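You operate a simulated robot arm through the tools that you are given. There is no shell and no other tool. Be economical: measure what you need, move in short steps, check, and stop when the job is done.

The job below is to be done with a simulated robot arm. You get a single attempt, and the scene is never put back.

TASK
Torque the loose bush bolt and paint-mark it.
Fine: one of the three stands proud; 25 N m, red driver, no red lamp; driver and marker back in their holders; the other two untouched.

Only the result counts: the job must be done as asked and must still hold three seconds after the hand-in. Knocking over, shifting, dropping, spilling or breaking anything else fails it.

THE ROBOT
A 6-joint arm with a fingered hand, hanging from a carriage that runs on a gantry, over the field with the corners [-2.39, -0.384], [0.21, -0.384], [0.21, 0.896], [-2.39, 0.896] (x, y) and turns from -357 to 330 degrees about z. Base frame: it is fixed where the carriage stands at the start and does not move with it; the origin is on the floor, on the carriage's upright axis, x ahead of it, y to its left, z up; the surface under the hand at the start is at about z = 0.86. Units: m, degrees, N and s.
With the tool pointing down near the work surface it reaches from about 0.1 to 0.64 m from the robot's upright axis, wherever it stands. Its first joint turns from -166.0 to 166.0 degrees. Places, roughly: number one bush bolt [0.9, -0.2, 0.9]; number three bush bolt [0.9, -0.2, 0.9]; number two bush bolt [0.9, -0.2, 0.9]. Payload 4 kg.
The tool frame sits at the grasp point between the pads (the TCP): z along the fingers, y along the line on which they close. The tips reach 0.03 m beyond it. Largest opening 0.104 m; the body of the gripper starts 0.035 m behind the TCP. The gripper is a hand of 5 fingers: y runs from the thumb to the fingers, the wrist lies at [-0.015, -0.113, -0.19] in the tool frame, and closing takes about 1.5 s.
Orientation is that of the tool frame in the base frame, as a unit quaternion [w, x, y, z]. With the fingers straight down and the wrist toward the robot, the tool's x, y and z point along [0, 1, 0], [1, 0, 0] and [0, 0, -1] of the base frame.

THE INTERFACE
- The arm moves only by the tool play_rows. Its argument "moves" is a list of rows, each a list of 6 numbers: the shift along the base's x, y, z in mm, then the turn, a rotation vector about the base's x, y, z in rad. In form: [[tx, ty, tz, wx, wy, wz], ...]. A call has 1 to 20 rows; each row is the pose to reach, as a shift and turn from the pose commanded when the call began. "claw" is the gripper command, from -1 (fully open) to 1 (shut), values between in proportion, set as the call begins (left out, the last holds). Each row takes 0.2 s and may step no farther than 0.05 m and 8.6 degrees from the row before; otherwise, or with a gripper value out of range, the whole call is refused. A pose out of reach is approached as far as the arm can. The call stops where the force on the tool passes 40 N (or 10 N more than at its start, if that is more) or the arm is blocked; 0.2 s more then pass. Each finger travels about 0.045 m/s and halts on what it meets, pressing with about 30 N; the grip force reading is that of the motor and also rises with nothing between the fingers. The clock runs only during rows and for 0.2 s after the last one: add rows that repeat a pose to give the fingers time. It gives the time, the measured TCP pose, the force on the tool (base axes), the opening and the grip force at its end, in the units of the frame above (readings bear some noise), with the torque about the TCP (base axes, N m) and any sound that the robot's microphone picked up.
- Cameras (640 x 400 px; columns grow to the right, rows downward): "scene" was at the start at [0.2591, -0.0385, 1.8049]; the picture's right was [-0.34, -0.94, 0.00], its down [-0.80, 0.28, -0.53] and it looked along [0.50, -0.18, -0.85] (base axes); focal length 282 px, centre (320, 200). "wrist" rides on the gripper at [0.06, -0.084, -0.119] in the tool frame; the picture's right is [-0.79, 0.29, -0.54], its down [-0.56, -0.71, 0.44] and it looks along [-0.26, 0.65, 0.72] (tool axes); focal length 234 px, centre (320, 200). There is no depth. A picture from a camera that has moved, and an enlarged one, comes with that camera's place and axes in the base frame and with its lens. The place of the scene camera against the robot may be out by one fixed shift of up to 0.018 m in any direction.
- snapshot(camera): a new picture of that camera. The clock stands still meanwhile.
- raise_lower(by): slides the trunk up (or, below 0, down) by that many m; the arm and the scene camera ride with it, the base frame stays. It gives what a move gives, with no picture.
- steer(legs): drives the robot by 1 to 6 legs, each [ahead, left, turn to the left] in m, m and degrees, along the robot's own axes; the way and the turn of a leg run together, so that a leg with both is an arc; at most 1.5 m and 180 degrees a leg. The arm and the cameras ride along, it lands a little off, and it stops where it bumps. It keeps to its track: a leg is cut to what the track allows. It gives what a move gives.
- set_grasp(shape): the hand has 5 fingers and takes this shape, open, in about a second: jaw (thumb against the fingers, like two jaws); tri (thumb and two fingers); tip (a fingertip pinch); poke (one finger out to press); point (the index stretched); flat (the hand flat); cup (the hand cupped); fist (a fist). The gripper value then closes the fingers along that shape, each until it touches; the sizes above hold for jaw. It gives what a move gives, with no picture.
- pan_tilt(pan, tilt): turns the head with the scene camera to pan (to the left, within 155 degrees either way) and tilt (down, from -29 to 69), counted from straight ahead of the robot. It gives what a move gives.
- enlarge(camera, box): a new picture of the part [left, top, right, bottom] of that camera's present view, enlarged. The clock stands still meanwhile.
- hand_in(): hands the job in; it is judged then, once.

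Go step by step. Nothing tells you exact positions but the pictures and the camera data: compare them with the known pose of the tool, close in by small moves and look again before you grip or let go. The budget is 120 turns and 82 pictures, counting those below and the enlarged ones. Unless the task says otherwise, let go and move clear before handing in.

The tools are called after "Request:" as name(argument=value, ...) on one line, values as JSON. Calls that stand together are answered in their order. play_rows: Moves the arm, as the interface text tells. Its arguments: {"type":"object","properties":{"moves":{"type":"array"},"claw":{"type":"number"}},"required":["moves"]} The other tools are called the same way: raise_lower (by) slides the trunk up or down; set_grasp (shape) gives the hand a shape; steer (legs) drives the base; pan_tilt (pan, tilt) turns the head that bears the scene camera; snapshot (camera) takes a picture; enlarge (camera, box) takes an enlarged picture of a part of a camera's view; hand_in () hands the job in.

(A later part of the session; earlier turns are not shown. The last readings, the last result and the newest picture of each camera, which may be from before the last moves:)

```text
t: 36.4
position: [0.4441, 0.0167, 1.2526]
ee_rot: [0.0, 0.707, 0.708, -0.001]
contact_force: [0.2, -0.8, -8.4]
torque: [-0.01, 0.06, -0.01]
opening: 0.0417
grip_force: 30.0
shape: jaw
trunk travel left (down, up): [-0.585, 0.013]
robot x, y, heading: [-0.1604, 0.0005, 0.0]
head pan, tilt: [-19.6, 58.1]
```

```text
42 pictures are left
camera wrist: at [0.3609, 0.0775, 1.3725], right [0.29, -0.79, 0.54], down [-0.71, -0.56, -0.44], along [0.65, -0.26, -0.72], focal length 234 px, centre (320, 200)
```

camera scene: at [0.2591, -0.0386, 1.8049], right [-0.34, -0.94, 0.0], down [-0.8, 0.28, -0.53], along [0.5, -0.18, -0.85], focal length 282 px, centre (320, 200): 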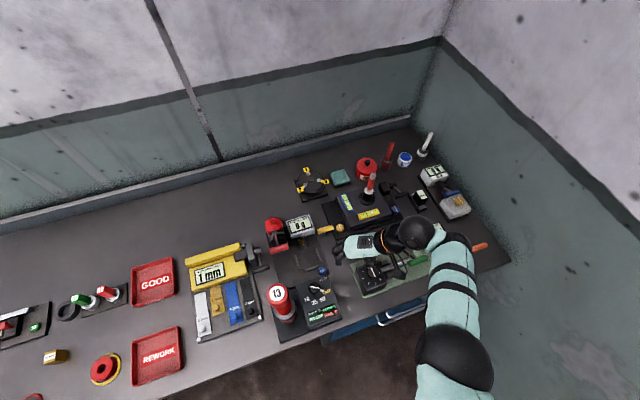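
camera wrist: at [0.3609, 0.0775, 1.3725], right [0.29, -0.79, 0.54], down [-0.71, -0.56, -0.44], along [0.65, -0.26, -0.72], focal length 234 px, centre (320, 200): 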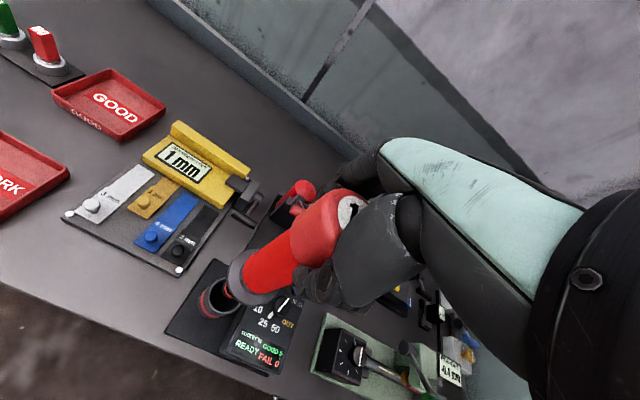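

Request:
enlarge(camera="wrist", box=[160, 180, 380, 340])

Request:
enlarge(camera="scene", box=[230, 180, 390, 300])

```text
2.50 times, centred on (270, 260) of wrist
camera zoom: at [0.3609, 0.0775, 1.3725], right [0.29, -0.79, 0.54], down [-0.71, -0.56, -0.44], along [0.65, -0.26, -0.72], focal length 585 px, centre (445, 50)
```

zoom: 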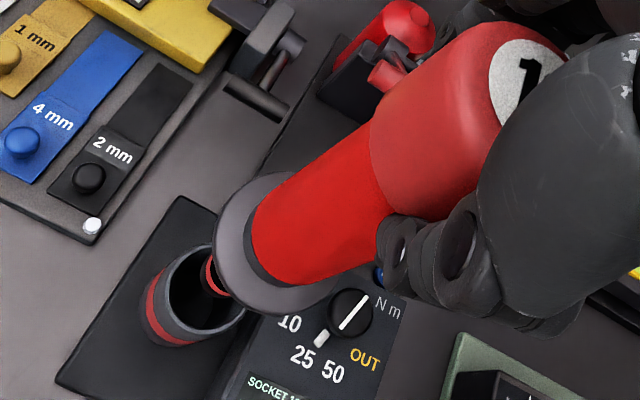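

```text
3.33 times, centred on (310, 240) of scene
camera zoom: at [0.1004, -0.0384, 1.8648], right [-0.33, -0.94, 0.0], down [-0.8, 0.28, -0.53], along [0.5, -0.18, -0.85], focal length 942 px, centre (353, 67)
```

zoom: 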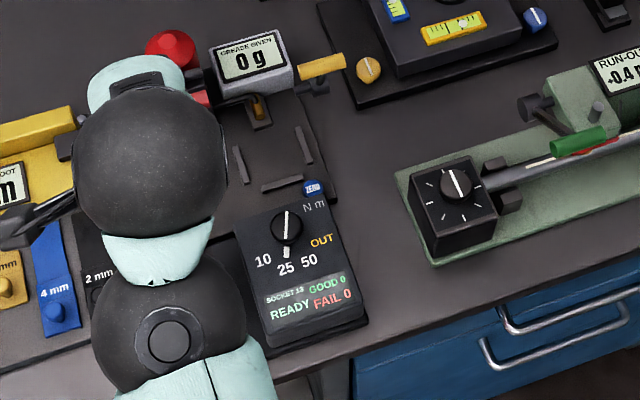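

The driver is out of its cup (≈0.86 kg). Raising more, then driving sideways and ahead so the driver comes near the bush.

Request:
play_rows(moves=[[0, 0, 15, 0, 0, 0], [0, 0, 30, 0, 0, 0], [0, 0, 45, 0, 0, 0], [0, 0, 60, 0, 0, 0]])

Request:
steer(legs=[[0, -0.245, 0], [0.37, 0, 0]])

Request:
snapshot(camera="wrist")

Request:
snapshot(camera="scene")

```text
t: 37.4
position: [0.4591, 0.0168, 1.3005]
ee_rot: [0.0, 0.708, 0.707, 0.001]
contact_force: [-0.3, -0.4, -8.6]
torque: [-0.04, 0.11, -0.01]
opening: 0.0417
grip_force: 30.1
shape: jaw
out of reach, approached as far as the arm can: row 1, 2, 3, 4
trunk travel left (down, up): [-0.585, 0.013]
robot x, y, heading: [-0.162, 0.0019, -0.1]
head pan, tilt: [-19.6, 58.1]
```

```text
t: 41.2
position: [0.8253, -0.2317, 1.2997]
ee_rot: [0.001, 0.706, 0.708, 0.0]
contact_force: [0.3, 0.8, -8.7]
torque: [0.0, 0.08, 0.0]
opening: 0.042
grip_force: 29.7
shape: jaw
trunk travel left (down, up): [-0.585, 0.013]
robot x, y, heading: [0.2129, -0.2481, 0.0]
head pan, tilt: [-19.6, 58.1]
```

```text
39 pictures are left
camera wrist: at [0.7428, -0.1736, 1.4197], right [0.29, -0.79, 0.54], down [-0.7, -0.56, -0.44], along [0.65, -0.26, -0.72], focal length 234 px, centre (320, 200)
```

wrist: 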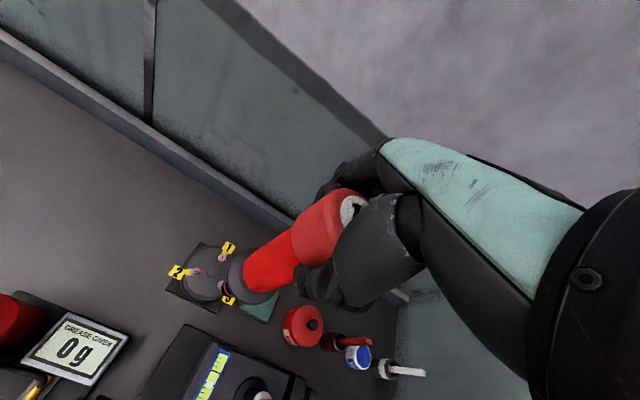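

```text
38 pictures are left
camera scene: at [0.4681, -0.2883, 1.8648], right [-0.33, -0.94, 0.0], down [-0.8, 0.28, -0.53], along [0.5, -0.18, -0.85], focal length 282 px, centre (320, 200)
```

scene: 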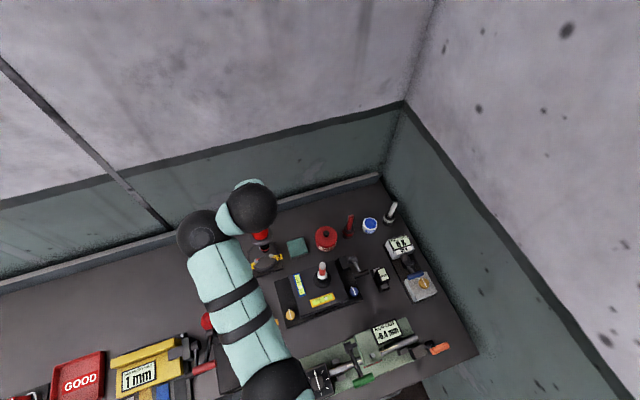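

Driver is close to the bush. Moving over bolt 3 at a safe height, then viewing it from both cameras.

Request:
play_rows(moves=[[20, 2, -15, 0, 0, 0], [36, 2, -30, 0, 0, 0], [36, 2, -50, 0, 0, 0], [36, 2, -75, 0, 0, 0], [36, 2, -75, 0, 0, 0]])

Request:
enlarge(camera="wrist", box=[150, 180, 330, 330])

Request:
enlarge(camera="scene", box=[215, 210, 315, 290])

```text
t: 42.4
position: [0.8621, -0.2297, 1.2234]
ee_rot: [0.0, 0.707, 0.708, 0.0]
contact_force: [0.5, 0.3, -7.8]
torque: [0.05, 0.07, -0.03]
opening: 0.0412
grip_force: 29.7
shape: jaw
out of reach, approached as far as the arm can: row 1
trunk travel left (down, up): [-0.585, 0.013]
robot x, y, heading: [0.2092, -0.2484, 0.0]
head pan, tilt: [-19.6, 58.1]
```

```text
2.67 times, centred on (240, 255) of wrist
camera zoom: at [0.7789, -0.1707, 1.3433], right [0.29, -0.79, 0.54], down [-0.7, -0.56, -0.44], along [0.65, -0.26, -0.72], focal length 624 px, centre (533, 53)
```

zoom: 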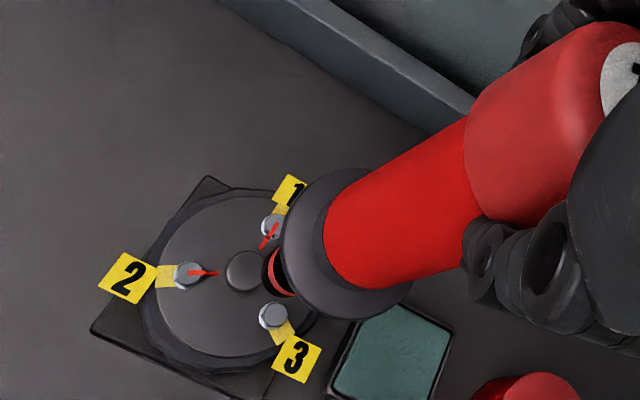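

```text
5.00 times, centred on (265, 250) of scene
camera zoom: at [0.4681, -0.2882, 1.8647], right [-0.33, -0.94, 0.0], down [-0.8, 0.28, -0.53], along [0.5, -0.18, -0.85], focal length 1413 px, centre (595, -50)
```

zoom: 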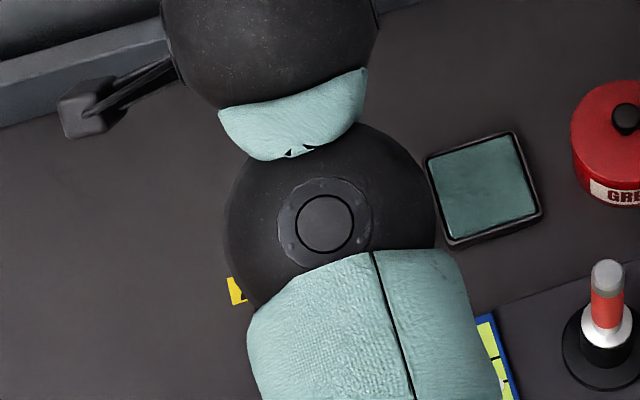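

The wrist view suggests the driver may hang slightly tilted in the hand. I'll take a sharp look to measure its axis.

Request:
enlarge(camera="wrist", box=[210, 180, 370, 300])

```text
3.33 times, centred on (290, 240) of wrist
camera zoom: at [0.7789, -0.1707, 1.3433], right [0.29, -0.79, 0.54], down [-0.7, -0.56, -0.44], along [0.65, -0.26, -0.72], focal length 781 px, centre (420, 67)
```

zoom: 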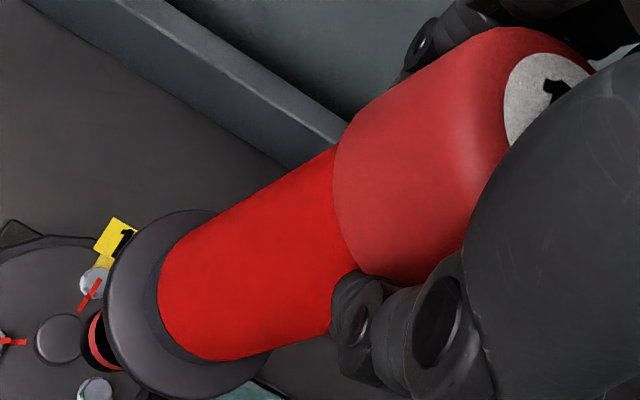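

The driver tilts ~4° in the hand (bottom toward +x,+y). I'll counter-tilt the hand to bring the driver upright, lower ~22 mm and look at the socket against the bolt.

Request:
play_rows(moves=[[0, 0, 0, -0.028, 0.023, 0], [0, 0, 0, -0.056, 0.047, 0], [0, 0, -10, -0.056, 0.047, 0], [0, 0, -22, -0.056, 0.047, 0], [0, 0, -22, -0.056, 0.047, 0]])

Request:
enlarge(camera="wrist", box=[180, 200, 300, 310])

```text
t: 43.6
position: [0.8615, -0.2314, 1.203]
ee_rot: [0.003, 0.706, 0.707, -0.037]
contact_force: [-0.6, -1.3, -8.1]
torque: [0.02, 0.04, 0.01]
opening: 0.041
grip_force: 29.6
shape: jaw
trunk travel left (down, up): [-0.585, 0.013]
robot x, y, heading: [0.2053, -0.2483, 0.2]
head pan, tilt: [-19.6, 58.1]
```

```text
3.64 times, centred on (240, 255) of wrist
camera zoom: at [0.7848, -0.1653, 1.3228], right [0.32, -0.76, 0.57], down [-0.72, -0.58, -0.37], along [0.61, -0.3, -0.73], focal length 852 px, centre (611, 0)
```

zoom: 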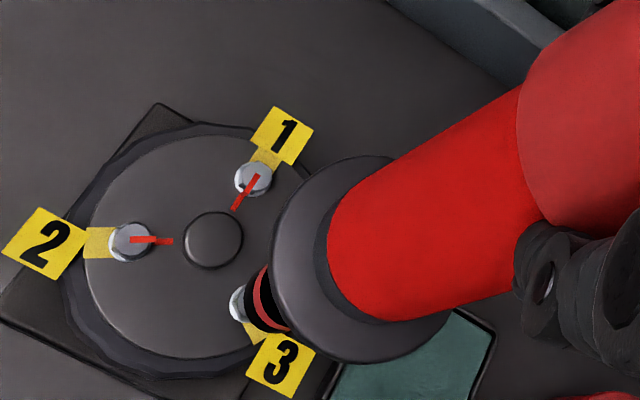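

Request:
enlarge(camera="wrist", box=[225, 265, 265, 295])

```text
13.33 times, centred on (245, 280) of wrist
camera zoom: at [0.7848, -0.1653, 1.3228], right [0.32, -0.76, 0.57], down [-0.72, -0.58, -0.37], along [0.61, -0.3, -0.73], focal length 3122 px, centre (1320, -867)
```

zoom: 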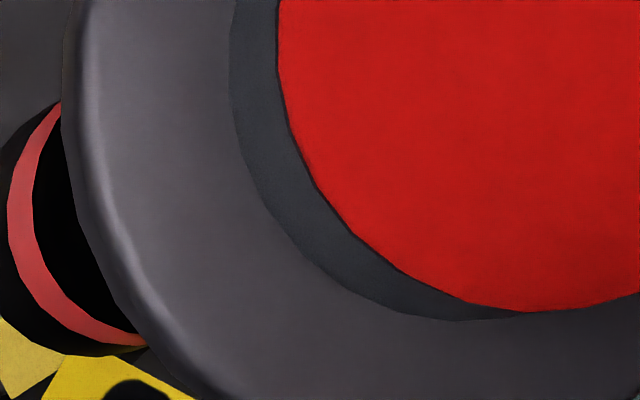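

Request:
enlarge(camera="wrist", box=[195, 265, 245, 300])

```text
11.43 times, centred on (220, 282) of wrist
camera zoom: at [0.7848, -0.1653, 1.3228], right [0.32, -0.76, 0.57], down [-0.72, -0.58, -0.37], along [0.61, -0.3, -0.73], focal length 2676 px, centre (1463, -743)
```

zoom: 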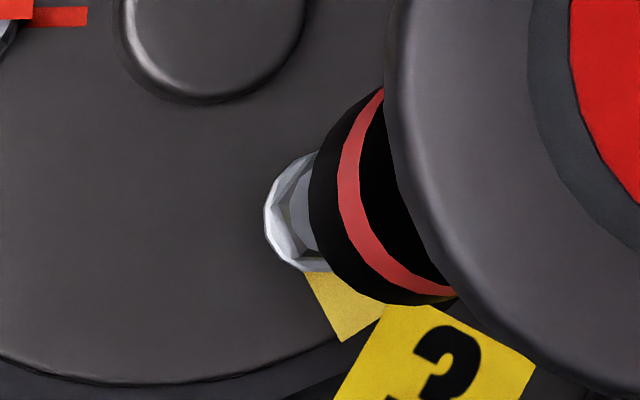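

The socket is nearly over bolt 3. Lowering another 12 mm with a ~1.5 mm nudge, then re-measuring.

Request:
play_rows(moves=[[0, 1.5, -4, 0, 0, 0], [0, 1.5, -8, 0, 0, 0], [0, 1.5, -12, 0, 0, 0], [0, 1.5, -12, 0, 0, 0]])

Request:
enlarge(camera="wrist", box=[195, 265, 245, 300])

```text
t: 44.6
position: [0.8624, -0.2299, 1.1881]
ee_rot: [0.003, 0.706, 0.707, -0.036]
contact_force: [-0.5, 0.4, -7.8]
torque: [0.01, 0.01, 0.03]
opening: 0.0409
grip_force: 30.0
shape: jaw
trunk travel left (down, up): [-0.585, 0.013]
robot x, y, heading: [0.2094, -0.2523, -0.1]
head pan, tilt: [-19.6, 58.1]
```

```text
11.43 times, centred on (220, 282) of wrist
camera zoom: at [0.7841, -0.1632, 1.3107], right [0.32, -0.76, 0.57], down [-0.72, -0.58, -0.37], along [0.61, -0.3, -0.73], focal length 2676 px, centre (1463, -743)
```

zoom: 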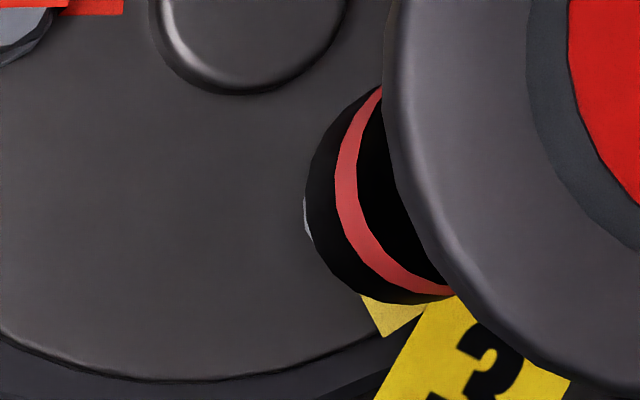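

The image offset lies exactly along the vertical, so lowering should converge. Lowering gently in steps while watching force.

Request:
play_rows(moves=[[0, 0, -2, 0, 0, 0], [0, 0, -4, 0, 0, 0], [0, 0, -6, 0, 0, 0], [0, 0, -8, 0, 0, 0], [0, 0, -8, 0, 0, 0]])

Request:
enlarge(camera="wrist", box=[180, 245, 260, 300])

```text
t: 45.8
position: [0.8626, -0.23, 1.1824]
ee_rot: [0.003, 0.707, 0.707, -0.037]
contact_force: [0.2, -0.5, -7.3]
torque: [-0.01, 0.02, -0.02]
opening: 0.0411
grip_force: 30.9
shape: jaw
trunk travel left (down, up): [-0.585, 0.013]
robot x, y, heading: [0.2104, -0.2524, -0.1]
head pan, tilt: [-19.6, 58.1]
```

```text
7.27 times, centred on (220, 272) of wrist
camera zoom: at [0.7844, -0.1637, 1.3022], right [0.32, -0.76, 0.57], down [-0.72, -0.58, -0.37], along [0.61, -0.3, -0.73], focal length 1703 px, centre (1047, -327)
```

zoom: 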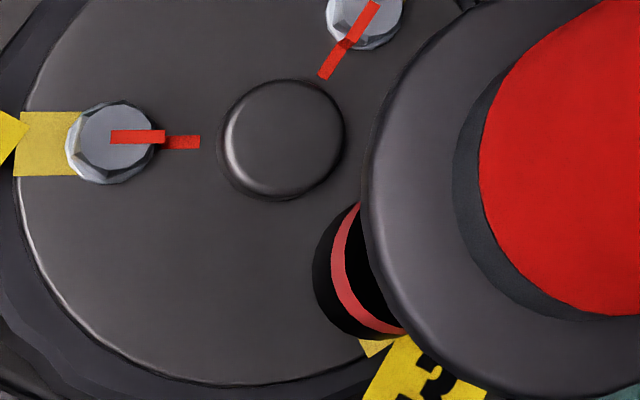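

Request:
play_rows(moves=[[0, 0, -2, 0, 0, 0], [0, 0, -4, 0, 0, 0], [0, 0, -6, 0, 0, 0], [0, 0, -8, 0, 0, 0], [0, 0, -8, 0, 0, 0]])

```text
t: 47.0
position: [0.8617, -0.2298, 1.1745]
ee_rot: [0.004, 0.707, 0.707, -0.037]
contact_force: [0.1, -0.3, -8.0]
torque: [0.03, 0.05, 0.02]
opening: 0.041
grip_force: 29.7
shape: jaw
trunk travel left (down, up): [-0.585, 0.013]
robot x, y, heading: [0.209, -0.2494, 0.1]
head pan, tilt: [-19.6, 58.1]
```

Request:
play_rows(moves=[[0, 0, -2, 0, 0, 0], [0, 0, -4, 0, 0, 0], [0, 0, -6, 0, 0, 0], [0, 0, -8, 0, 0, 0], [0, 0, -8, 0, 0, 0]])

Request:
enlarge(camera="wrist", box=[180, 245, 260, 300])

```text
t: 48.2
position: [0.8627, -0.23, 1.1663]
ee_rot: [0.003, 0.706, 0.707, -0.037]
contact_force: [-0.3, -0.3, -7.2]
torque: [-0.01, 0.06, 0.01]
opening: 0.0405
grip_force: 29.8
shape: jaw
trunk travel left (down, up): [-0.585, 0.013]
robot x, y, heading: [0.2089, -0.2524, -0.3]
head pan, tilt: [-19.6, 58.1]
```

```text
7.27 times, centred on (220, 272) of wrist
camera zoom: at [0.784, -0.1637, 1.2867], right [0.32, -0.76, 0.57], down [-0.72, -0.58, -0.37], along [0.61, -0.3, -0.73], focal length 1703 px, centre (1047, -327)
```

zoom: 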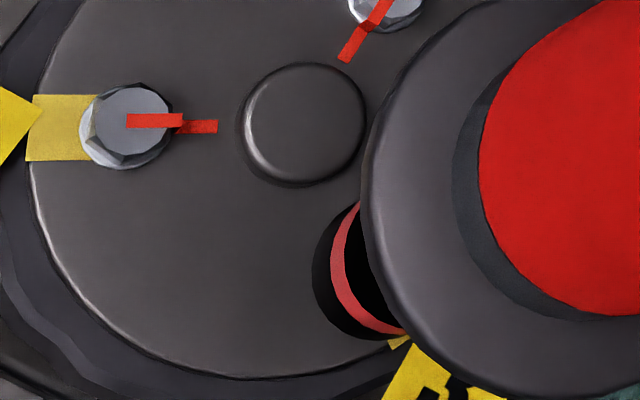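

The projected bolt top and the socket tip now coincide in the image (≈1 mm). Continuing down gently.

Request:
play_rows(moves=[[0, 0, -2, 0, 0, 0], [0, 0, -4, 0, 0, 0], [0, 0, -6, 0, 0, 0], [0, 0, -8, 0, 0, 0], [0, 0, -10, 0, 0, 0], [0, 0, -10, 0, 0, 0]])

```text
t: 49.6
position: [0.8623, -0.2304, 1.1567]
ee_rot: [0.003, 0.706, 0.707, -0.036]
contact_force: [0.2, -0.6, -6.7]
torque: [0.02, -0.08, -0.02]
opening: 0.0408
grip_force: 30.1
shape: jaw
trunk travel left (down, up): [-0.585, 0.013]
robot x, y, heading: [0.208, -0.2466, 0.1]
head pan, tilt: [-19.6, 58.1]
```

Request:
play_rows(moves=[[0, 0, -2, 0, 0, 0], [0, 0, -4, 0, 0, 0], [0, 0, -6, 0, 0, 0], [0, 0, -6, 0, 0, 0]])

Request:
enlarge(camera="wrist", box=[180, 245, 260, 300])

```text
t: 50.6
position: [0.8633, -0.2308, 1.1513]
ee_rot: [0.004, 0.707, 0.706, -0.036]
contact_force: [0.7, -0.1, -0.1]
torque: [-0.02, -0.21, 0.0]
opening: 0.0407
grip_force: 30.6
shape: jaw
trunk travel left (down, up): [-0.585, 0.013]
robot x, y, heading: [0.2069, -0.2468, 0.1]
head pan, tilt: [-19.6, 58.1]
```

```text
7.27 times, centred on (220, 272) of wrist
camera zoom: at [0.7854, -0.1637, 1.2714], right [0.31, -0.76, 0.57], down [-0.72, -0.58, -0.37], along [0.62, -0.3, -0.73], focal length 1703 px, centre (1047, -327)
```

zoom: 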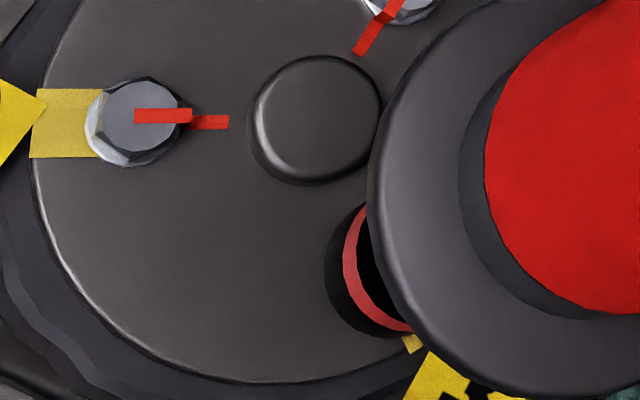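

Contact began (≈8 N) with the socket aligned on bolt 3. Pressing slightly more and listening.

Request:
play_rows(moves=[[0, 0, -1, 0, 0, 0], [0, 0, -2, 0, 0, 0], [0, 0, -3, 0, 0, 0], [0, 0, -3, 0, 0, 0], [0, 0, -3, 0, 0, 0]])

Request:
snapshot(camera="scene")

Request:
enlarge(camera="wrist", box=[180, 245, 260, 300])

```text
t: 51.8
position: [0.8635, -0.23, 1.1483]
ee_rot: [0.004, 0.706, 0.707, -0.035]
contact_force: [1.0, 1.3, -1.4]
torque: [0.02, -0.25, -0.02]
opening: 0.0406
grip_force: 30.4
shape: jaw
trunk travel left (down, up): [-0.585, 0.013]
robot x, y, heading: [0.2071, -0.2529, 0.0]
head pan, tilt: [-19.6, 58.1]
```

```text
27 pictures are left
camera scene: at [0.4684, -0.2883, 1.8649], right [-0.33, -0.94, 0.0], down [-0.8, 0.28, -0.53], along [0.5, -0.18, -0.85], focal length 282 px, centre (320, 200)
```

scene: 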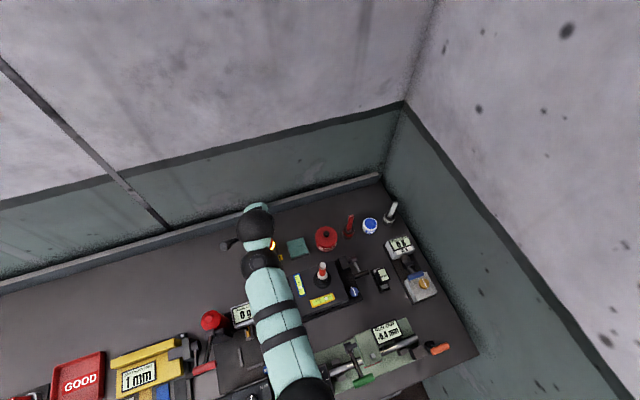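

```text
7.27 times, centred on (220, 272) of wrist
camera zoom: at [0.785, -0.1634, 1.2681], right [0.32, -0.76, 0.57], down [-0.72, -0.58, -0.37], along [0.61, -0.3, -0.73], focal length 1703 px, centre (1047, -327)
```

zoom: 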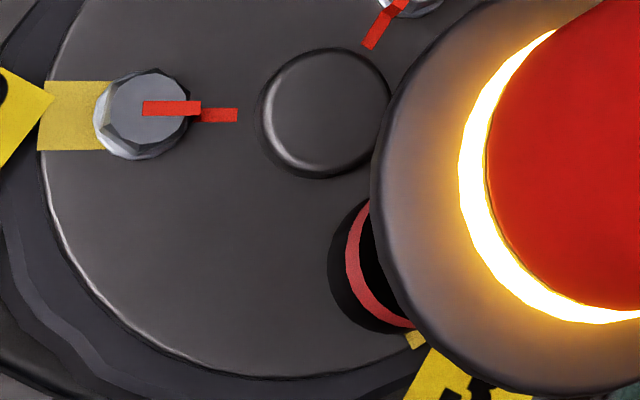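

The driver's ring lamp lit amber: it is engaged/running. Holding gentle pressure and waiting for the result.

Request:
play_rows(moves=[[0, 0, -1, 0, 0, 0], [0, 0, -1, 0, 0, 0], [0, 0, -1.5, 0, 0, 0], [0, 0, -1.5, 0, 0, 0], [0, 0, -2, 0, 0, 0], [0, 0, -2, 0, 0, 0]])

Request:
enlarge(camera="wrist", box=[180, 225, 280, 300])

```text
t: 53.2
position: [0.8636, -0.2299, 1.1476]
ee_rot: [0.004, 0.707, 0.707, -0.035]
contact_force: [1.9, -0.5, -1.5]
torque: [0.02, -0.25, 0.0]
opening: 0.0405
grip_force: 29.9
shape: jaw
trunk travel left (down, up): [-0.585, 0.013]
robot x, y, heading: [0.2115, -0.2476, -0.0]
head pan, tilt: [-19.6, 58.1]
```

```text
5.33 times, centred on (230, 262) of wrist
camera zoom: at [0.7854, -0.1633, 1.2667], right [0.32, -0.76, 0.57], down [-0.72, -0.58, -0.37], along [0.61, -0.3, -0.73], focal length 1249 px, centre (800, -133)
```

zoom: 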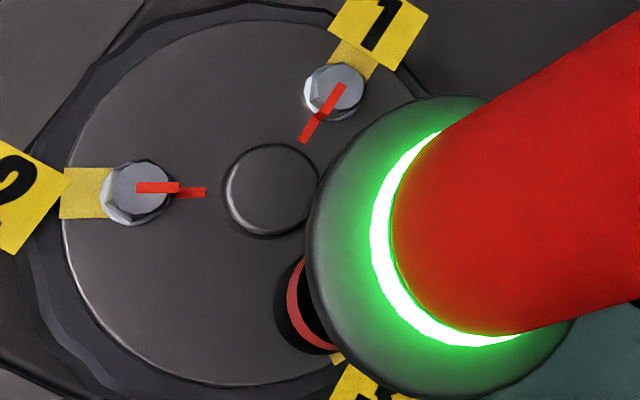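

Green lamp: good. Lifting straight off the bolt.

Request:
play_rows(moves=[[0, 0, 6, 0, 0, 0], [0, 0, 14, 0, 0, 0], [0, 0, 24, 0, 0, 0], [0, 0, 40, 0, 0, 0], [0, 0, 60, 0, 0, 0], [0, 0, 80, 0, 0, 0], [-10, 0, 100, 0, 0, 0], [-25, 0, 120, 0, 0, 0], [-40, 0, 140, 0, 0, 0], [-40, 0, 150, 0, 0, 0]])

Request:
snapshot(camera="wrist")

```text
t: 55.4
position: [0.8306, -0.2306, 1.287]
ee_rot: [0.004, 0.706, 0.708, -0.036]
contact_force: [0.0, 0.2, -7.8]
torque: [0.04, 0.06, 0.02]
opening: 0.0404
grip_force: 29.9
shape: jaw
out of reach, approached as far as the arm can: row 9, 10
trunk travel left (down, up): [-0.585, 0.013]
robot x, y, heading: [0.2098, -0.2505, 0.1]
head pan, tilt: [-19.6, 58.1]
```

```text
24 pictures are left
camera wrist: at [0.7523, -0.165, 1.4078], right [0.32, -0.76, 0.57], down [-0.72, -0.58, -0.37], along [0.61, -0.3, -0.73], focal length 234 px, centre (320, 200)
```

wrist: 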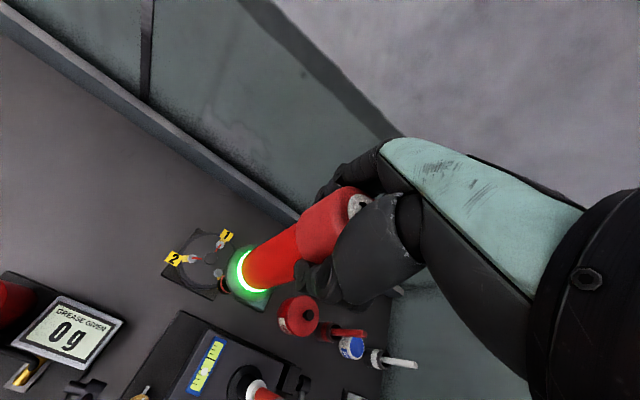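

Driving back the same way to the holder.

Request:
steer(legs=[[-0.37, 0, 0], [0, 0.247, 0]])

Request:
snapshot(camera="wrist")

```text
t: 59.2
position: [0.4532, 0.0155, 1.2871]
ee_rot: [0.004, 0.707, 0.706, -0.036]
contact_force: [0.1, 0.4, -8.2]
torque: [0.04, 0.04, -0.02]
opening: 0.0405
grip_force: 30.0
shape: jaw
trunk travel left (down, up): [-0.585, 0.013]
robot x, y, heading: [-0.1676, 0.0014, -0.2]
head pan, tilt: [-19.6, 58.1]
```

```text
23 pictures are left
camera wrist: at [0.3758, 0.0813, 1.4074], right [0.31, -0.76, 0.57], down [-0.72, -0.58, -0.37], along [0.61, -0.3, -0.73], focal length 234 px, centre (320, 200)
```

wrist: 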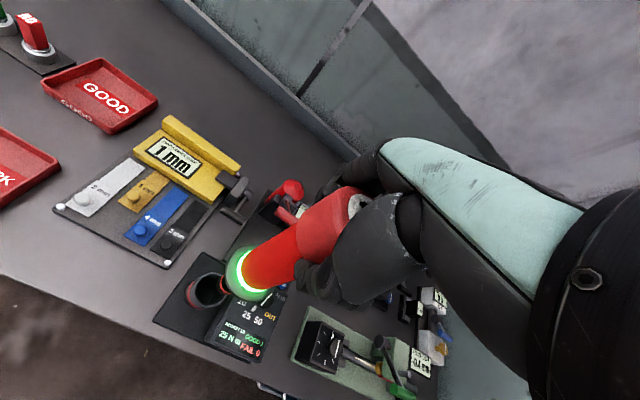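

The grip pose is unchanged. Moving over the cup axis (0.446, 0.0155), lowering to just above the rim and checking.

Request:
play_rows(moves=[[-7, 0, -10, 0, 0, 0], [-7, 0, -25, 0, 0, 0], [-7, 0, -40, 0, 0, 0], [-7, 0, -60, 0, 0, 0], [-7, 0, -60, 0, 0, 0]])

Request:
enlarge(camera="wrist", box=[160, 240, 280, 320])

```text
t: 60.4
position: [0.4468, 0.0137, 1.2267]
ee_rot: [0.005, 0.707, 0.706, -0.035]
contact_force: [-0.6, 0.9, -7.8]
torque: [-0.01, 0.02, 0.0]
opening: 0.0399
grip_force: 30.2
shape: jaw
trunk travel left (down, up): [-0.585, 0.013]
robot x, y, heading: [-0.1653, -0.0057, -0.2]
head pan, tilt: [-19.6, 58.1]
```

```text
5.00 times, centred on (220, 280) of wrist
camera zoom: at [0.3699, 0.0813, 1.3469], right [0.31, -0.76, 0.57], down [-0.72, -0.58, -0.37], along [0.61, -0.3, -0.73], focal length 1171 px, centre (820, -200)
```

zoom: 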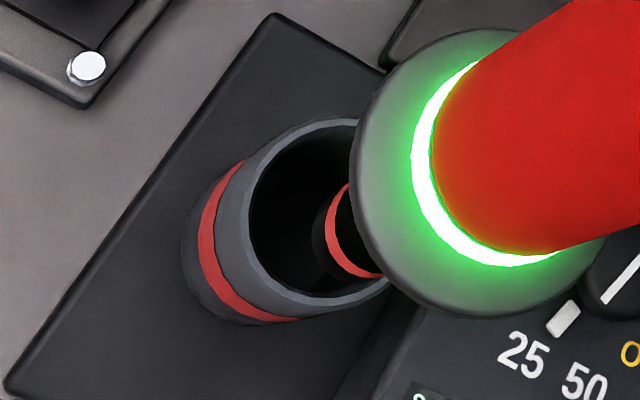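

The driver swung back a little in the hand during the drive (tip ≈ 6 mm short). I'll undo part of the hand tilt, nudge and recheck just above the rim.

Request:
play_rows(moves=[[0, 1, -5, 0.008, -0.013, 0], [1, 2, -10, 0.015, -0.025, 0], [1, 2, -20, 0.015, -0.025, 0], [1, 2, -20, 0.015, -0.025, 0]])

Request:
enlarge(camera="wrist", box=[160, 240, 280, 320])

```text
t: 61.4
position: [0.4471, 0.0178, 1.206]
ee_rot: [0.006, 0.707, 0.707, -0.022]
contact_force: [-0.4, 0.1, -8.9]
torque: [0.0, 0.04, -0.01]
opening: 0.0402
grip_force: 29.8
shape: jaw
trunk travel left (down, up): [-0.585, 0.013]
robot x, y, heading: [-0.1693, -0.0038, -0.1]
head pan, tilt: [-19.6, 58.1]
```

```text
5.00 times, centred on (220, 280) of wrist
camera zoom: at [0.367, 0.0818, 1.3255], right [0.3, -0.77, 0.57], down [-0.72, -0.57, -0.4], along [0.63, -0.29, -0.72], focal length 1171 px, centre (820, -200)
```

zoom: 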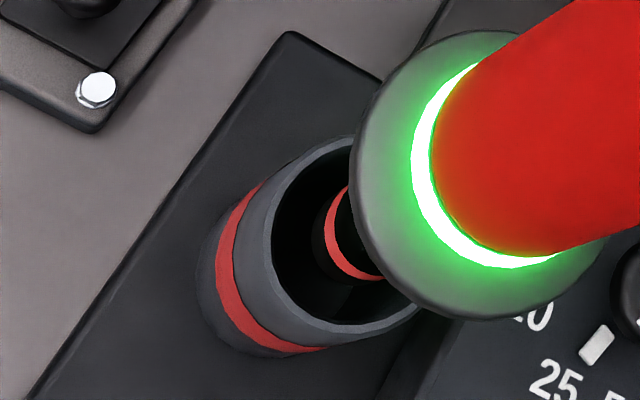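

The tip is well inside the cup's mouth. Small nudge and lowering into the cup.

Request:
play_rows(moves=[[1, -3, -8, 0, 0, 0], [1, -3, -18, 0, 0, 0], [1, -3, -28, 0, 0, 0], [1, -3, -38, 0, 0, 0], [1, -3, -48, 0, 0, 0], [1, -3, -58, 0, 0, 0], [1, -3, -68, 0, 0, 0], [1, -3, -68, 0, 0, 0]])

Request:
snapshot(camera="wrist")

```text
t: 63.2
position: [0.4472, 0.0137, 1.1379]
ee_rot: [0.006, 0.707, 0.707, -0.022]
contact_force: [1.0, -0.1, -7.4]
torque: [0.03, 0.05, 0.05]
opening: 0.0397
grip_force: 30.2
shape: jaw
trunk travel left (down, up): [-0.585, 0.013]
robot x, y, heading: [-0.1727, -0.0058, -0.2]
head pan, tilt: [-19.6, 58.1]
```

```text
20 pictures are left
camera wrist: at [0.3673, 0.0787, 1.2576], right [0.3, -0.77, 0.57], down [-0.72, -0.57, -0.4], along [0.63, -0.29, -0.72], focal length 234 px, centre (320, 200)
```

wrist: 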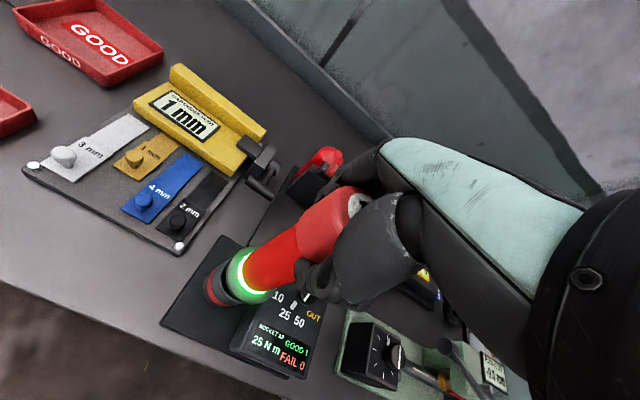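

The display shows 25 N m, GOOD 1, FAIL 0. Lowering the rest gently until the flange seats.

Request:
play_rows(moves=[[0, 0, -4, 0, 0, 0], [0, 0, -8, 0, 0, 0], [0, 0, -12, 0, 0, 0], [0, 0, -15, 0, 0, 0], [0, 0, -18, 0, 0, 0], [0, 0, -21, 0, 0, 0], [0, 0, -24, 0, 0, 0], [0, 0, -24, 0, 0, 0]])

```text
t: 65.0
position: [0.4467, 0.0137, 1.1147]
ee_rot: [0.006, 0.707, 0.706, -0.021]
contact_force: [0.2, -0.3, -7.7]
torque: [0.06, 0.0, 0.01]
opening: 0.0401
grip_force: 30.1
shape: jaw
trunk travel left (down, up): [-0.585, 0.013]
robot x, y, heading: [-0.1708, -0.0022, -0.1]
head pan, tilt: [-19.6, 58.1]
```

Request:
play_rows(moves=[[0, 0, -2, 0, 0, 0], [0, 0, -4, 0, 0, 0], [0, 0, -6, 0, 0, 0], [0, 0, -6, 0, 0, 0]])

Request:
enlarge(camera="wrist", box=[180, 200, 380, 320])

```text
t: 66.0
position: [0.4485, 0.0136, 1.1087]
ee_rot: [0.008, 0.707, 0.706, -0.023]
contact_force: [0.4, -0.2, -7.8]
torque: [0.0, 0.04, -0.02]
opening: 0.0401
grip_force: 30.1
shape: jaw
trunk travel left (down, up): [-0.585, 0.013]
robot x, y, heading: [-0.1721, -0.0005, 0.0]
head pan, tilt: [-19.6, 58.1]
```

```text
3.20 times, centred on (280, 260) of wrist
camera zoom: at [0.3679, 0.0785, 1.2285], right [0.3, -0.77, 0.57], down [-0.71, -0.57, -0.4], along [0.63, -0.29, -0.72], focal length 749 px, centre (448, 8)
```

zoom: 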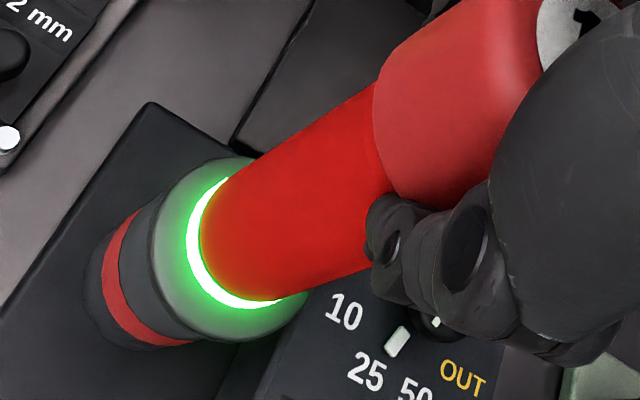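

Request:
play_rows(moves=[[0, 0, -1.5, 0, 0, 0], [0, 0, -3, 0, 0, 0], [0, 0, -4.5, 0, 0, 0], [0, 0, -6, 0, 0, 0], [0, 0, -6, 0, 0, 0]])

```text
t: 67.2
position: [0.4512, 0.0146, 1.1072]
ee_rot: [0.009, 0.707, 0.707, -0.019]
contact_force: [-7.0, 3.3, 27.8]
torque: [0.04, 0.11, 0.0]
opening: 0.0407
grip_force: 30.1
shape: jaw
trunk travel left (down, up): [-0.585, 0.013]
robot x, y, heading: [-0.1694, -0.0061, -0.2]
head pan, tilt: [-19.6, 58.1]
```

Seated (28 N up). Relieving ~3.5 mm, then opening the hand.

Request:
play_rows(moves=[[0, 0, 3.5, 0, 0, 0], [0, 0, 3.5, 0, 0, 0], [0, 0, 3.5, 0, 0, 0]])

Request:
play_rows(moves=[[0, 0, 0, 0, 0, 0], [0, 0, 0, 0, 0, 0], [0, 0, 0, 0, 0, 0], [0, 0, 0, 0, 0, 0], [0, 0, 0, 0, 0, 0], [0, 0, 0, 0, 0, 0], [0, 0, 0, 0, 0, 0], [0, 0, 0, 0, 0, 0]], claw=-1)

Request:
snapshot(camera="wrist")

```text
t: 68.0
position: [0.4493, 0.0148, 1.1091]
ee_rot: [0.007, 0.708, 0.706, -0.022]
contact_force: [-1.3, 1.8, 13.2]
torque: [0.03, -0.22, 0.0]
opening: 0.0403
grip_force: 29.8
shape: jaw
trunk travel left (down, up): [-0.585, 0.013]
robot x, y, heading: [-0.1667, -0.0053, 0.0]
head pan, tilt: [-19.6, 58.1]
```

```text
t: 69.8
position: [0.4481, 0.0131, 1.1071]
ee_rot: [0.007, 0.708, 0.706, -0.02]
contact_force: [-0.2, 0.0, 0.2]
torque: [-0.03, 0.0, -0.01]
opening: 0.1036
grip_force: 0.0
shape: jaw
trunk travel left (down, up): [-0.585, 0.013]
robot x, y, heading: [-0.1668, -0.0011, -0.1]
head pan, tilt: [-19.6, 58.1]
```

```text
18 pictures are left
camera wrist: at [0.3679, 0.079, 1.2263], right [0.3, -0.77, 0.57], down [-0.71, -0.57, -0.4], along [0.63, -0.29, -0.72], focal length 234 px, centre (320, 200)
```

wrist: 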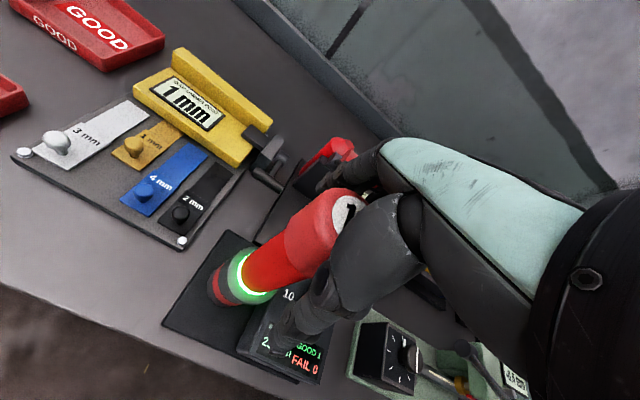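

Driver is back in its cup, lamp green. Rising clear, untilting, then driving toward the red marker.

Request:
play_rows(moves=[[0, 0, 20, 0, 0, 0], [0, 0, 50, 0, 0, 0], [0, 0, 80, 0, 0, 0], [0, 0, 110, 0.02, -0.01, 0], [0, 0, 140, 0.041, -0.022, 0], [0, 0, 160, 0.041, -0.022, 0]])

Request:
steer(legs=[[0, -0.38, 0], [0.375, 0, 0]])

Request:
snapshot(camera="wrist")

```text
t: 71.2
position: [0.4467, 0.0142, 1.2661]
ee_rot: [0.0, 0.707, 0.708, 0.001]
contact_force: [-0.5, 0.8, -0.9]
torque: [-0.01, -0.03, -0.01]
opening: 0.1035
grip_force: 0.1
shape: jaw
trunk travel left (down, up): [-0.585, 0.013]
robot x, y, heading: [-0.1666, 0.0011, -0.5]
head pan, tilt: [-19.6, 58.1]
```

```text
t: 75.5
position: [0.8241, -0.354, 1.2646]
ee_rot: [0.0, 0.704, 0.71, 0.001]
contact_force: [-0.6, -0.6, 0.3]
torque: [0.0, 0.0, -0.01]
opening: 0.1039
grip_force: 0.0
shape: jaw
trunk travel left (down, up): [-0.585, 0.013]
robot x, y, heading: [0.2116, -0.3726, 0.5]
head pan, tilt: [-19.6, 58.1]
```

```text
17 pictures are left
camera wrist: at [0.7399, -0.2941, 1.3855], right [0.29, -0.79, 0.54], down [-0.7, -0.56, -0.44], along [0.65, -0.25, -0.72], focal length 234 px, centre (320, 200)
```

wrist: 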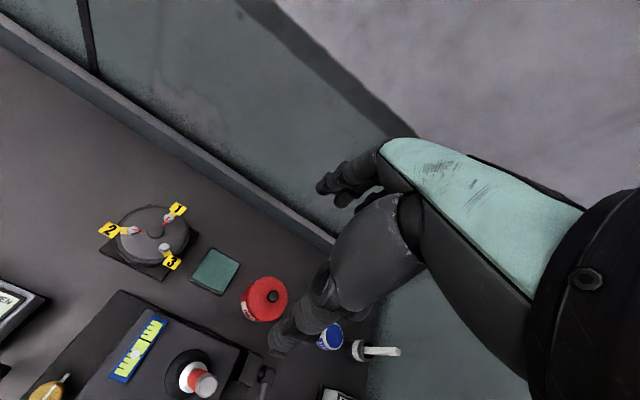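

The red marker is hidden by the thumb; shifting right so it comes into view.

Request:
play_rows(moves=[[-5, -40, -10, 0, 0, 0], [-10, -80, -20, 0, 0, 0], [-15, -120, -30, 0, 0, 0], [-20, -160, -45, 0, 0, 0], [-25, -186, -60, 0, 0, 0]])

Request:
snapshot(camera="wrist")

```text
t: 76.8
position: [0.7994, -0.5406, 1.2057]
ee_rot: [0.0, 0.705, 0.709, 0.002]
contact_force: [0.8, -0.7, -0.7]
torque: [-0.01, -0.01, 0.02]
opening: 0.1034
grip_force: 0.1
shape: jaw
trunk travel left (down, up): [-0.585, 0.013]
robot x, y, heading: [0.2106, -0.3752, 0.2]
head pan, tilt: [-19.6, 58.1]
```

```text
16 pictures are left
camera wrist: at [0.7144, -0.4824, 1.3253], right [0.29, -0.79, 0.54], down [-0.7, -0.56, -0.44], along [0.65, -0.25, -0.72], focal length 234 px, centre (320, 200)
```

wrist: 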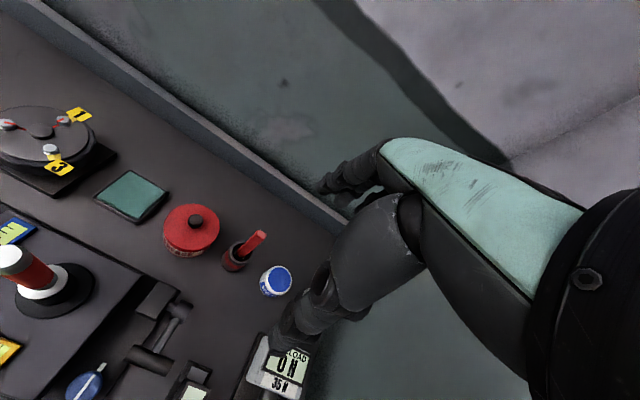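

Request:
enlarge(camera="wrist", box=[195, 210, 295, 290])

```text
5.00 times, centred on (245, 250) of wrist
camera zoom: at [0.7144, -0.4824, 1.3253], right [0.29, -0.79, 0.54], down [-0.7, -0.56, -0.44], along [0.65, -0.25, -0.72], focal length 1171 px, centre (695, -50)
```

zoom: 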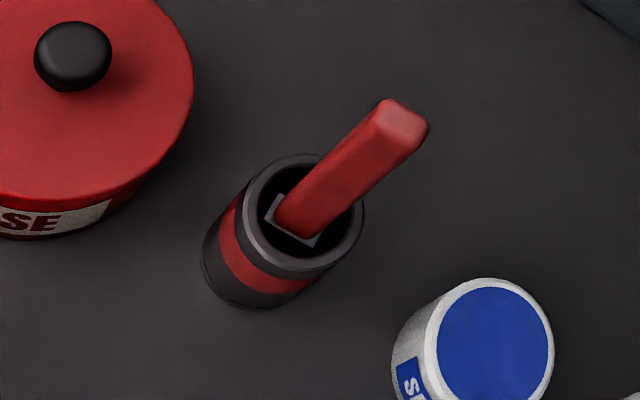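

Marker is at about (0.871, -0.531), top z≈1.015, vertical. I'll lower the trunk 0.1 m for reach and hover over the marker.

Request:
raise_lower(by=-0.1)

Request:
play_rows(moves=[[20, 2, 0, 0, 0, 0], [40, 5, 0, 0, 0, 0], [60, 9, -5, 0, 0, 0], [72, 9, -15, 0, 0, 0], [72, 9, -25, 0, 0, 0], [72, 9, -25, 0, 0, 0]], claw=-0.2)

Request:
snapshot(camera="wrist")

```text
t: 78.1
position: [0.7978, -0.5405, 1.1054]
ee_rot: [0.0, 0.705, 0.709, 0.001]
contact_force: [-0.4, -0.4, -0.6]
torque: [-0.01, 0.02, -0.01]
opening: 0.1034
grip_force: 0.0
shape: jaw
trunk travel left (down, up): [-0.485, 0.113]
robot x, y, heading: [0.2075, -0.3733, 0.4]
head pan, tilt: [-19.6, 58.1]
```

```text
t: 79.5
position: [0.8699, -0.5325, 1.0796]
ee_rot: [0.0, 0.705, 0.71, 0.001]
contact_force: [0.6, -0.2, 1.1]
torque: [0.0, 0.0, -0.04]
opening: 0.0628
grip_force: 0.0
shape: jaw
trunk travel left (down, up): [-0.485, 0.113]
robot x, y, heading: [0.2088, -0.3781, 0.5]
head pan, tilt: [-19.6, 58.1]
```

```text
14 pictures are left
camera wrist: at [0.7867, -0.473, 1.2], right [0.29, -0.79, 0.54], down [-0.7, -0.56, -0.44], along [0.65, -0.25, -0.72], focal length 234 px, centre (320, 200)
```

wrist: 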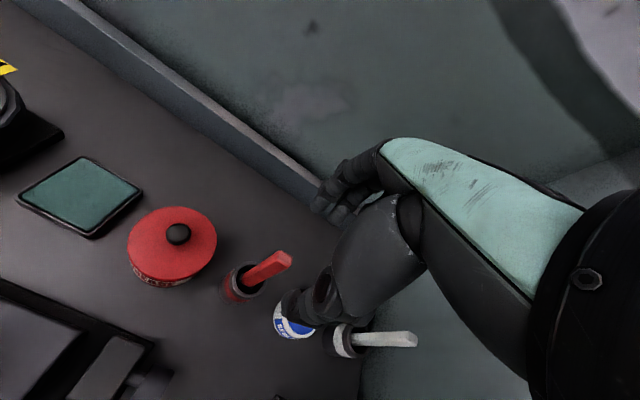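

Request:
enlarge(camera="wrist", box=[210, 230, 310, 310])

```text
5.00 times, centred on (260, 270) of wrist
camera zoom: at [0.7867, -0.473, 1.2], right [0.29, -0.79, 0.54], down [-0.7, -0.56, -0.44], along [0.65, -0.25, -0.72], focal length 1171 px, centre (620, -150)
```

zoom: 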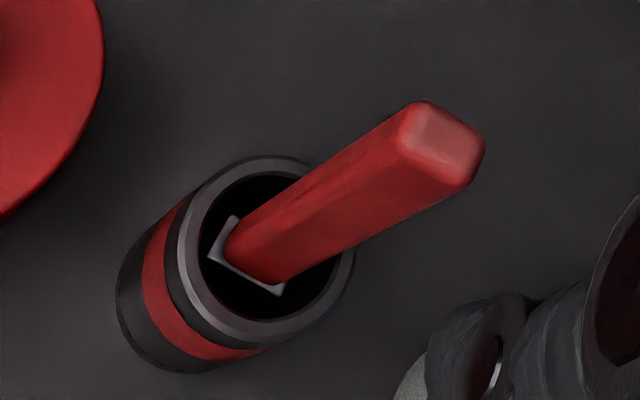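

Pen top at (0.873, -0.530), faces square to the axes. Descending with the correction and gripping near the top.

Request:
play_rows(moves=[[3.5, 2.5, -15, 0, 0, 0], [3.5, 2.5, -35, 0, 0, 0], [3.5, 2.5, -55, 0, 0, 0], [3.5, 2.5, -75, 0, 0, 0], [3.5, 2.5, -87, 0, 0, 0], [3.5, 2.5, -87, 0, 0, 0]])

Request:
snapshot(camera="wrist")

```text
t: 80.9
position: [0.8748, -0.5285, 0.993]
ee_rot: [0.0, 0.705, 0.71, 0.002]
contact_force: [-0.2, 1.0, 0.1]
torque: [0.03, -0.01, 0.02]
opening: 0.063
grip_force: 0.0
shape: jaw
trunk travel left (down, up): [-0.485, 0.113]
robot x, y, heading: [0.2074, -0.372, 0.2]
head pan, tilt: [-19.6, 58.1]
```

```text
12 pictures are left
camera wrist: at [0.7908, -0.4702, 1.1132], right [0.29, -0.79, 0.54], down [-0.7, -0.56, -0.44], along [0.65, -0.25, -0.72], focal length 234 px, centre (320, 200)
```

wrist: 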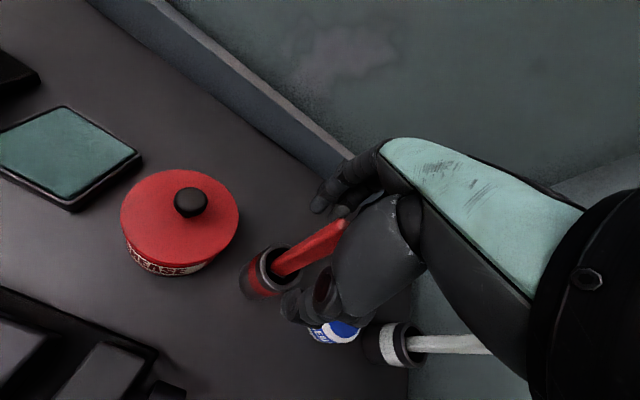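

Pen is between thumb and fingers. Closing and lifting straight up 90 mm in gentle steps.

Request:
play_rows(moves=[[0, 0, 0, 0, 0, 0], [0, 0, 0, 0, 0, 0], [0, 0, 0, 0, 0, 0], [0, 0, 0, 0, 0, 0], [0, 0, 0, 0, 0, 0], [0, 0, 0, 0, 0, 0], [0, 0, 0, 0, 0, 0]], claw=1)

Request:
play_rows(moves=[[0, 0, 10, 0, 0, 0], [0, 0, 20, 0, 0, 0], [0, 0, 35, 0, 0, 0], [0, 0, 50, 0, 0, 0], [0, 0, 65, 0, 0, 0], [0, 0, 80, 0, 0, 0], [0, 0, 95, 0, 0, 0], [0, 0, 110, 0, 0, 0], [0, 0, 110, 0, 0, 0]])

Request:
enlarge(camera="wrist", box=[190, 190, 390, 330])

```text
t: 82.5
position: [0.8733, -0.5284, 0.9935]
ee_rot: [-0.001, 0.704, 0.71, 0.002]
contact_force: [-0.2, -0.5, 0.3]
torque: [0.02, 0.0, -0.01]
opening: 0.0066
grip_force: 30.3
shape: jaw
trunk travel left (down, up): [-0.485, 0.113]
robot x, y, heading: [0.2069, -0.3736, 0.3]
head pan, tilt: [-19.6, 58.1]
```

```text
t: 84.5
position: [0.8741, -0.5299, 1.104]
ee_rot: [-0.001, 0.705, 0.709, 0.002]
contact_force: [-0.3, 0.3, -0.5]
torque: [0.0, -0.02, 0.04]
opening: 0.0062
grip_force: 30.2
shape: jaw
trunk travel left (down, up): [-0.485, 0.113]
robot x, y, heading: [0.2082, -0.3726, 0.2]
head pan, tilt: [-19.6, 58.1]
```

```text
2.86 times, centred on (290, 260) of wrist
camera zoom: at [0.7904, -0.4705, 1.2233], right [0.29, -0.79, 0.54], down [-0.7, -0.56, -0.44], along [0.65, -0.25, -0.72], focal length 669 px, centre (406, 29)
```

zoom: 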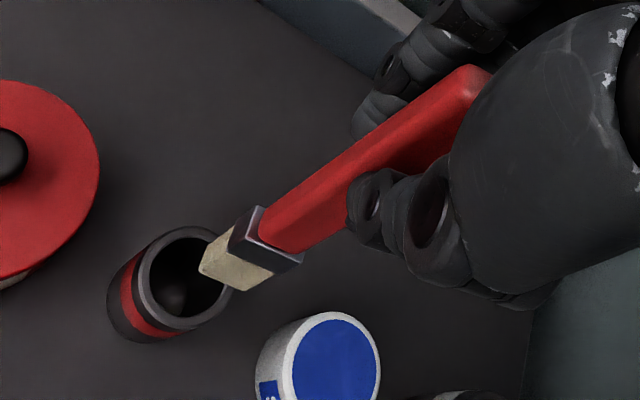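

Marker is held, vertical, tip ~0.13 m below the TCP. Carrying it high over to bolt 3 with the arm only.

Request:
play_rows(moves=[[0, 0, 25, 0, 0, 0], [0, 0, 50, 0, 0, 0], [-2, 20, 55, 0, 0, 0], [-3, 50, 55, 0, 0, 0], [-4, 85, 55, 0, 0, 0], [-5, 120, 55, 0, 0, 0], [-6, 155, 55, 0, 0, 0], [-7, 190, 55, 0, 0, 0], [-8, 225, 55, 0, 0, 0], [-10, 255, 50, 0, 0, 0], [-11, 280, 30, 0, 0, 0], [-12, 299, 10, 0, 0, 0], [-12, 299, -15, 0, 0, 0], [-12, 299, -25, 0, 0, 0], [-12, 299, -25, 0, 0, 0]])

Request:
enlarge(camera="wrist", box=[160, 200, 320, 320])

```text
t: 87.7
position: [0.8609, -0.2295, 1.0798]
ee_rot: [0.0, 0.704, 0.71, 0.002]
contact_force: [0.3, -0.4, 0.1]
torque: [0.0, -0.01, -0.03]
opening: 0.0061
grip_force: 30.2
shape: jaw
trunk travel left (down, up): [-0.485, 0.113]
robot x, y, heading: [0.2092, -0.3797, 0.2]
head pan, tilt: [-19.6, 58.1]
```

```text
3.33 times, centred on (240, 260) of wrist
camera zoom: at [0.7776, -0.1707, 1.1995], right [0.29, -0.79, 0.54], down [-0.7, -0.56, -0.44], along [0.65, -0.25, -0.72], focal length 781 px, centre (587, 0)
```

zoom: 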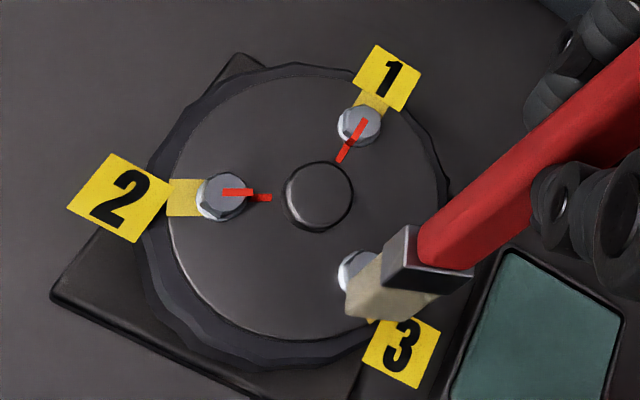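

The tip looks a bit short of the bolt in the view; taking a sharper look at tip and bolt.

Request:
enlarge(camera="wrist", box=[225, 255, 285, 300])

```text
8.89 times, centred on (255, 278) of wrist
camera zoom: at [0.7776, -0.1707, 1.1995], right [0.29, -0.79, 0.54], down [-0.7, -0.56, -0.44], along [0.65, -0.25, -0.72], focal length 2082 px, centre (898, -489)
```

zoom: 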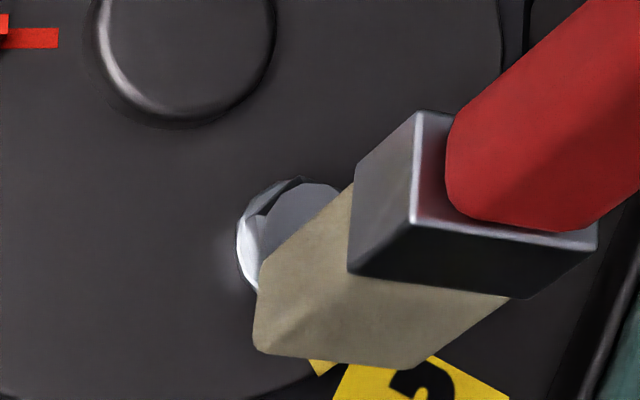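

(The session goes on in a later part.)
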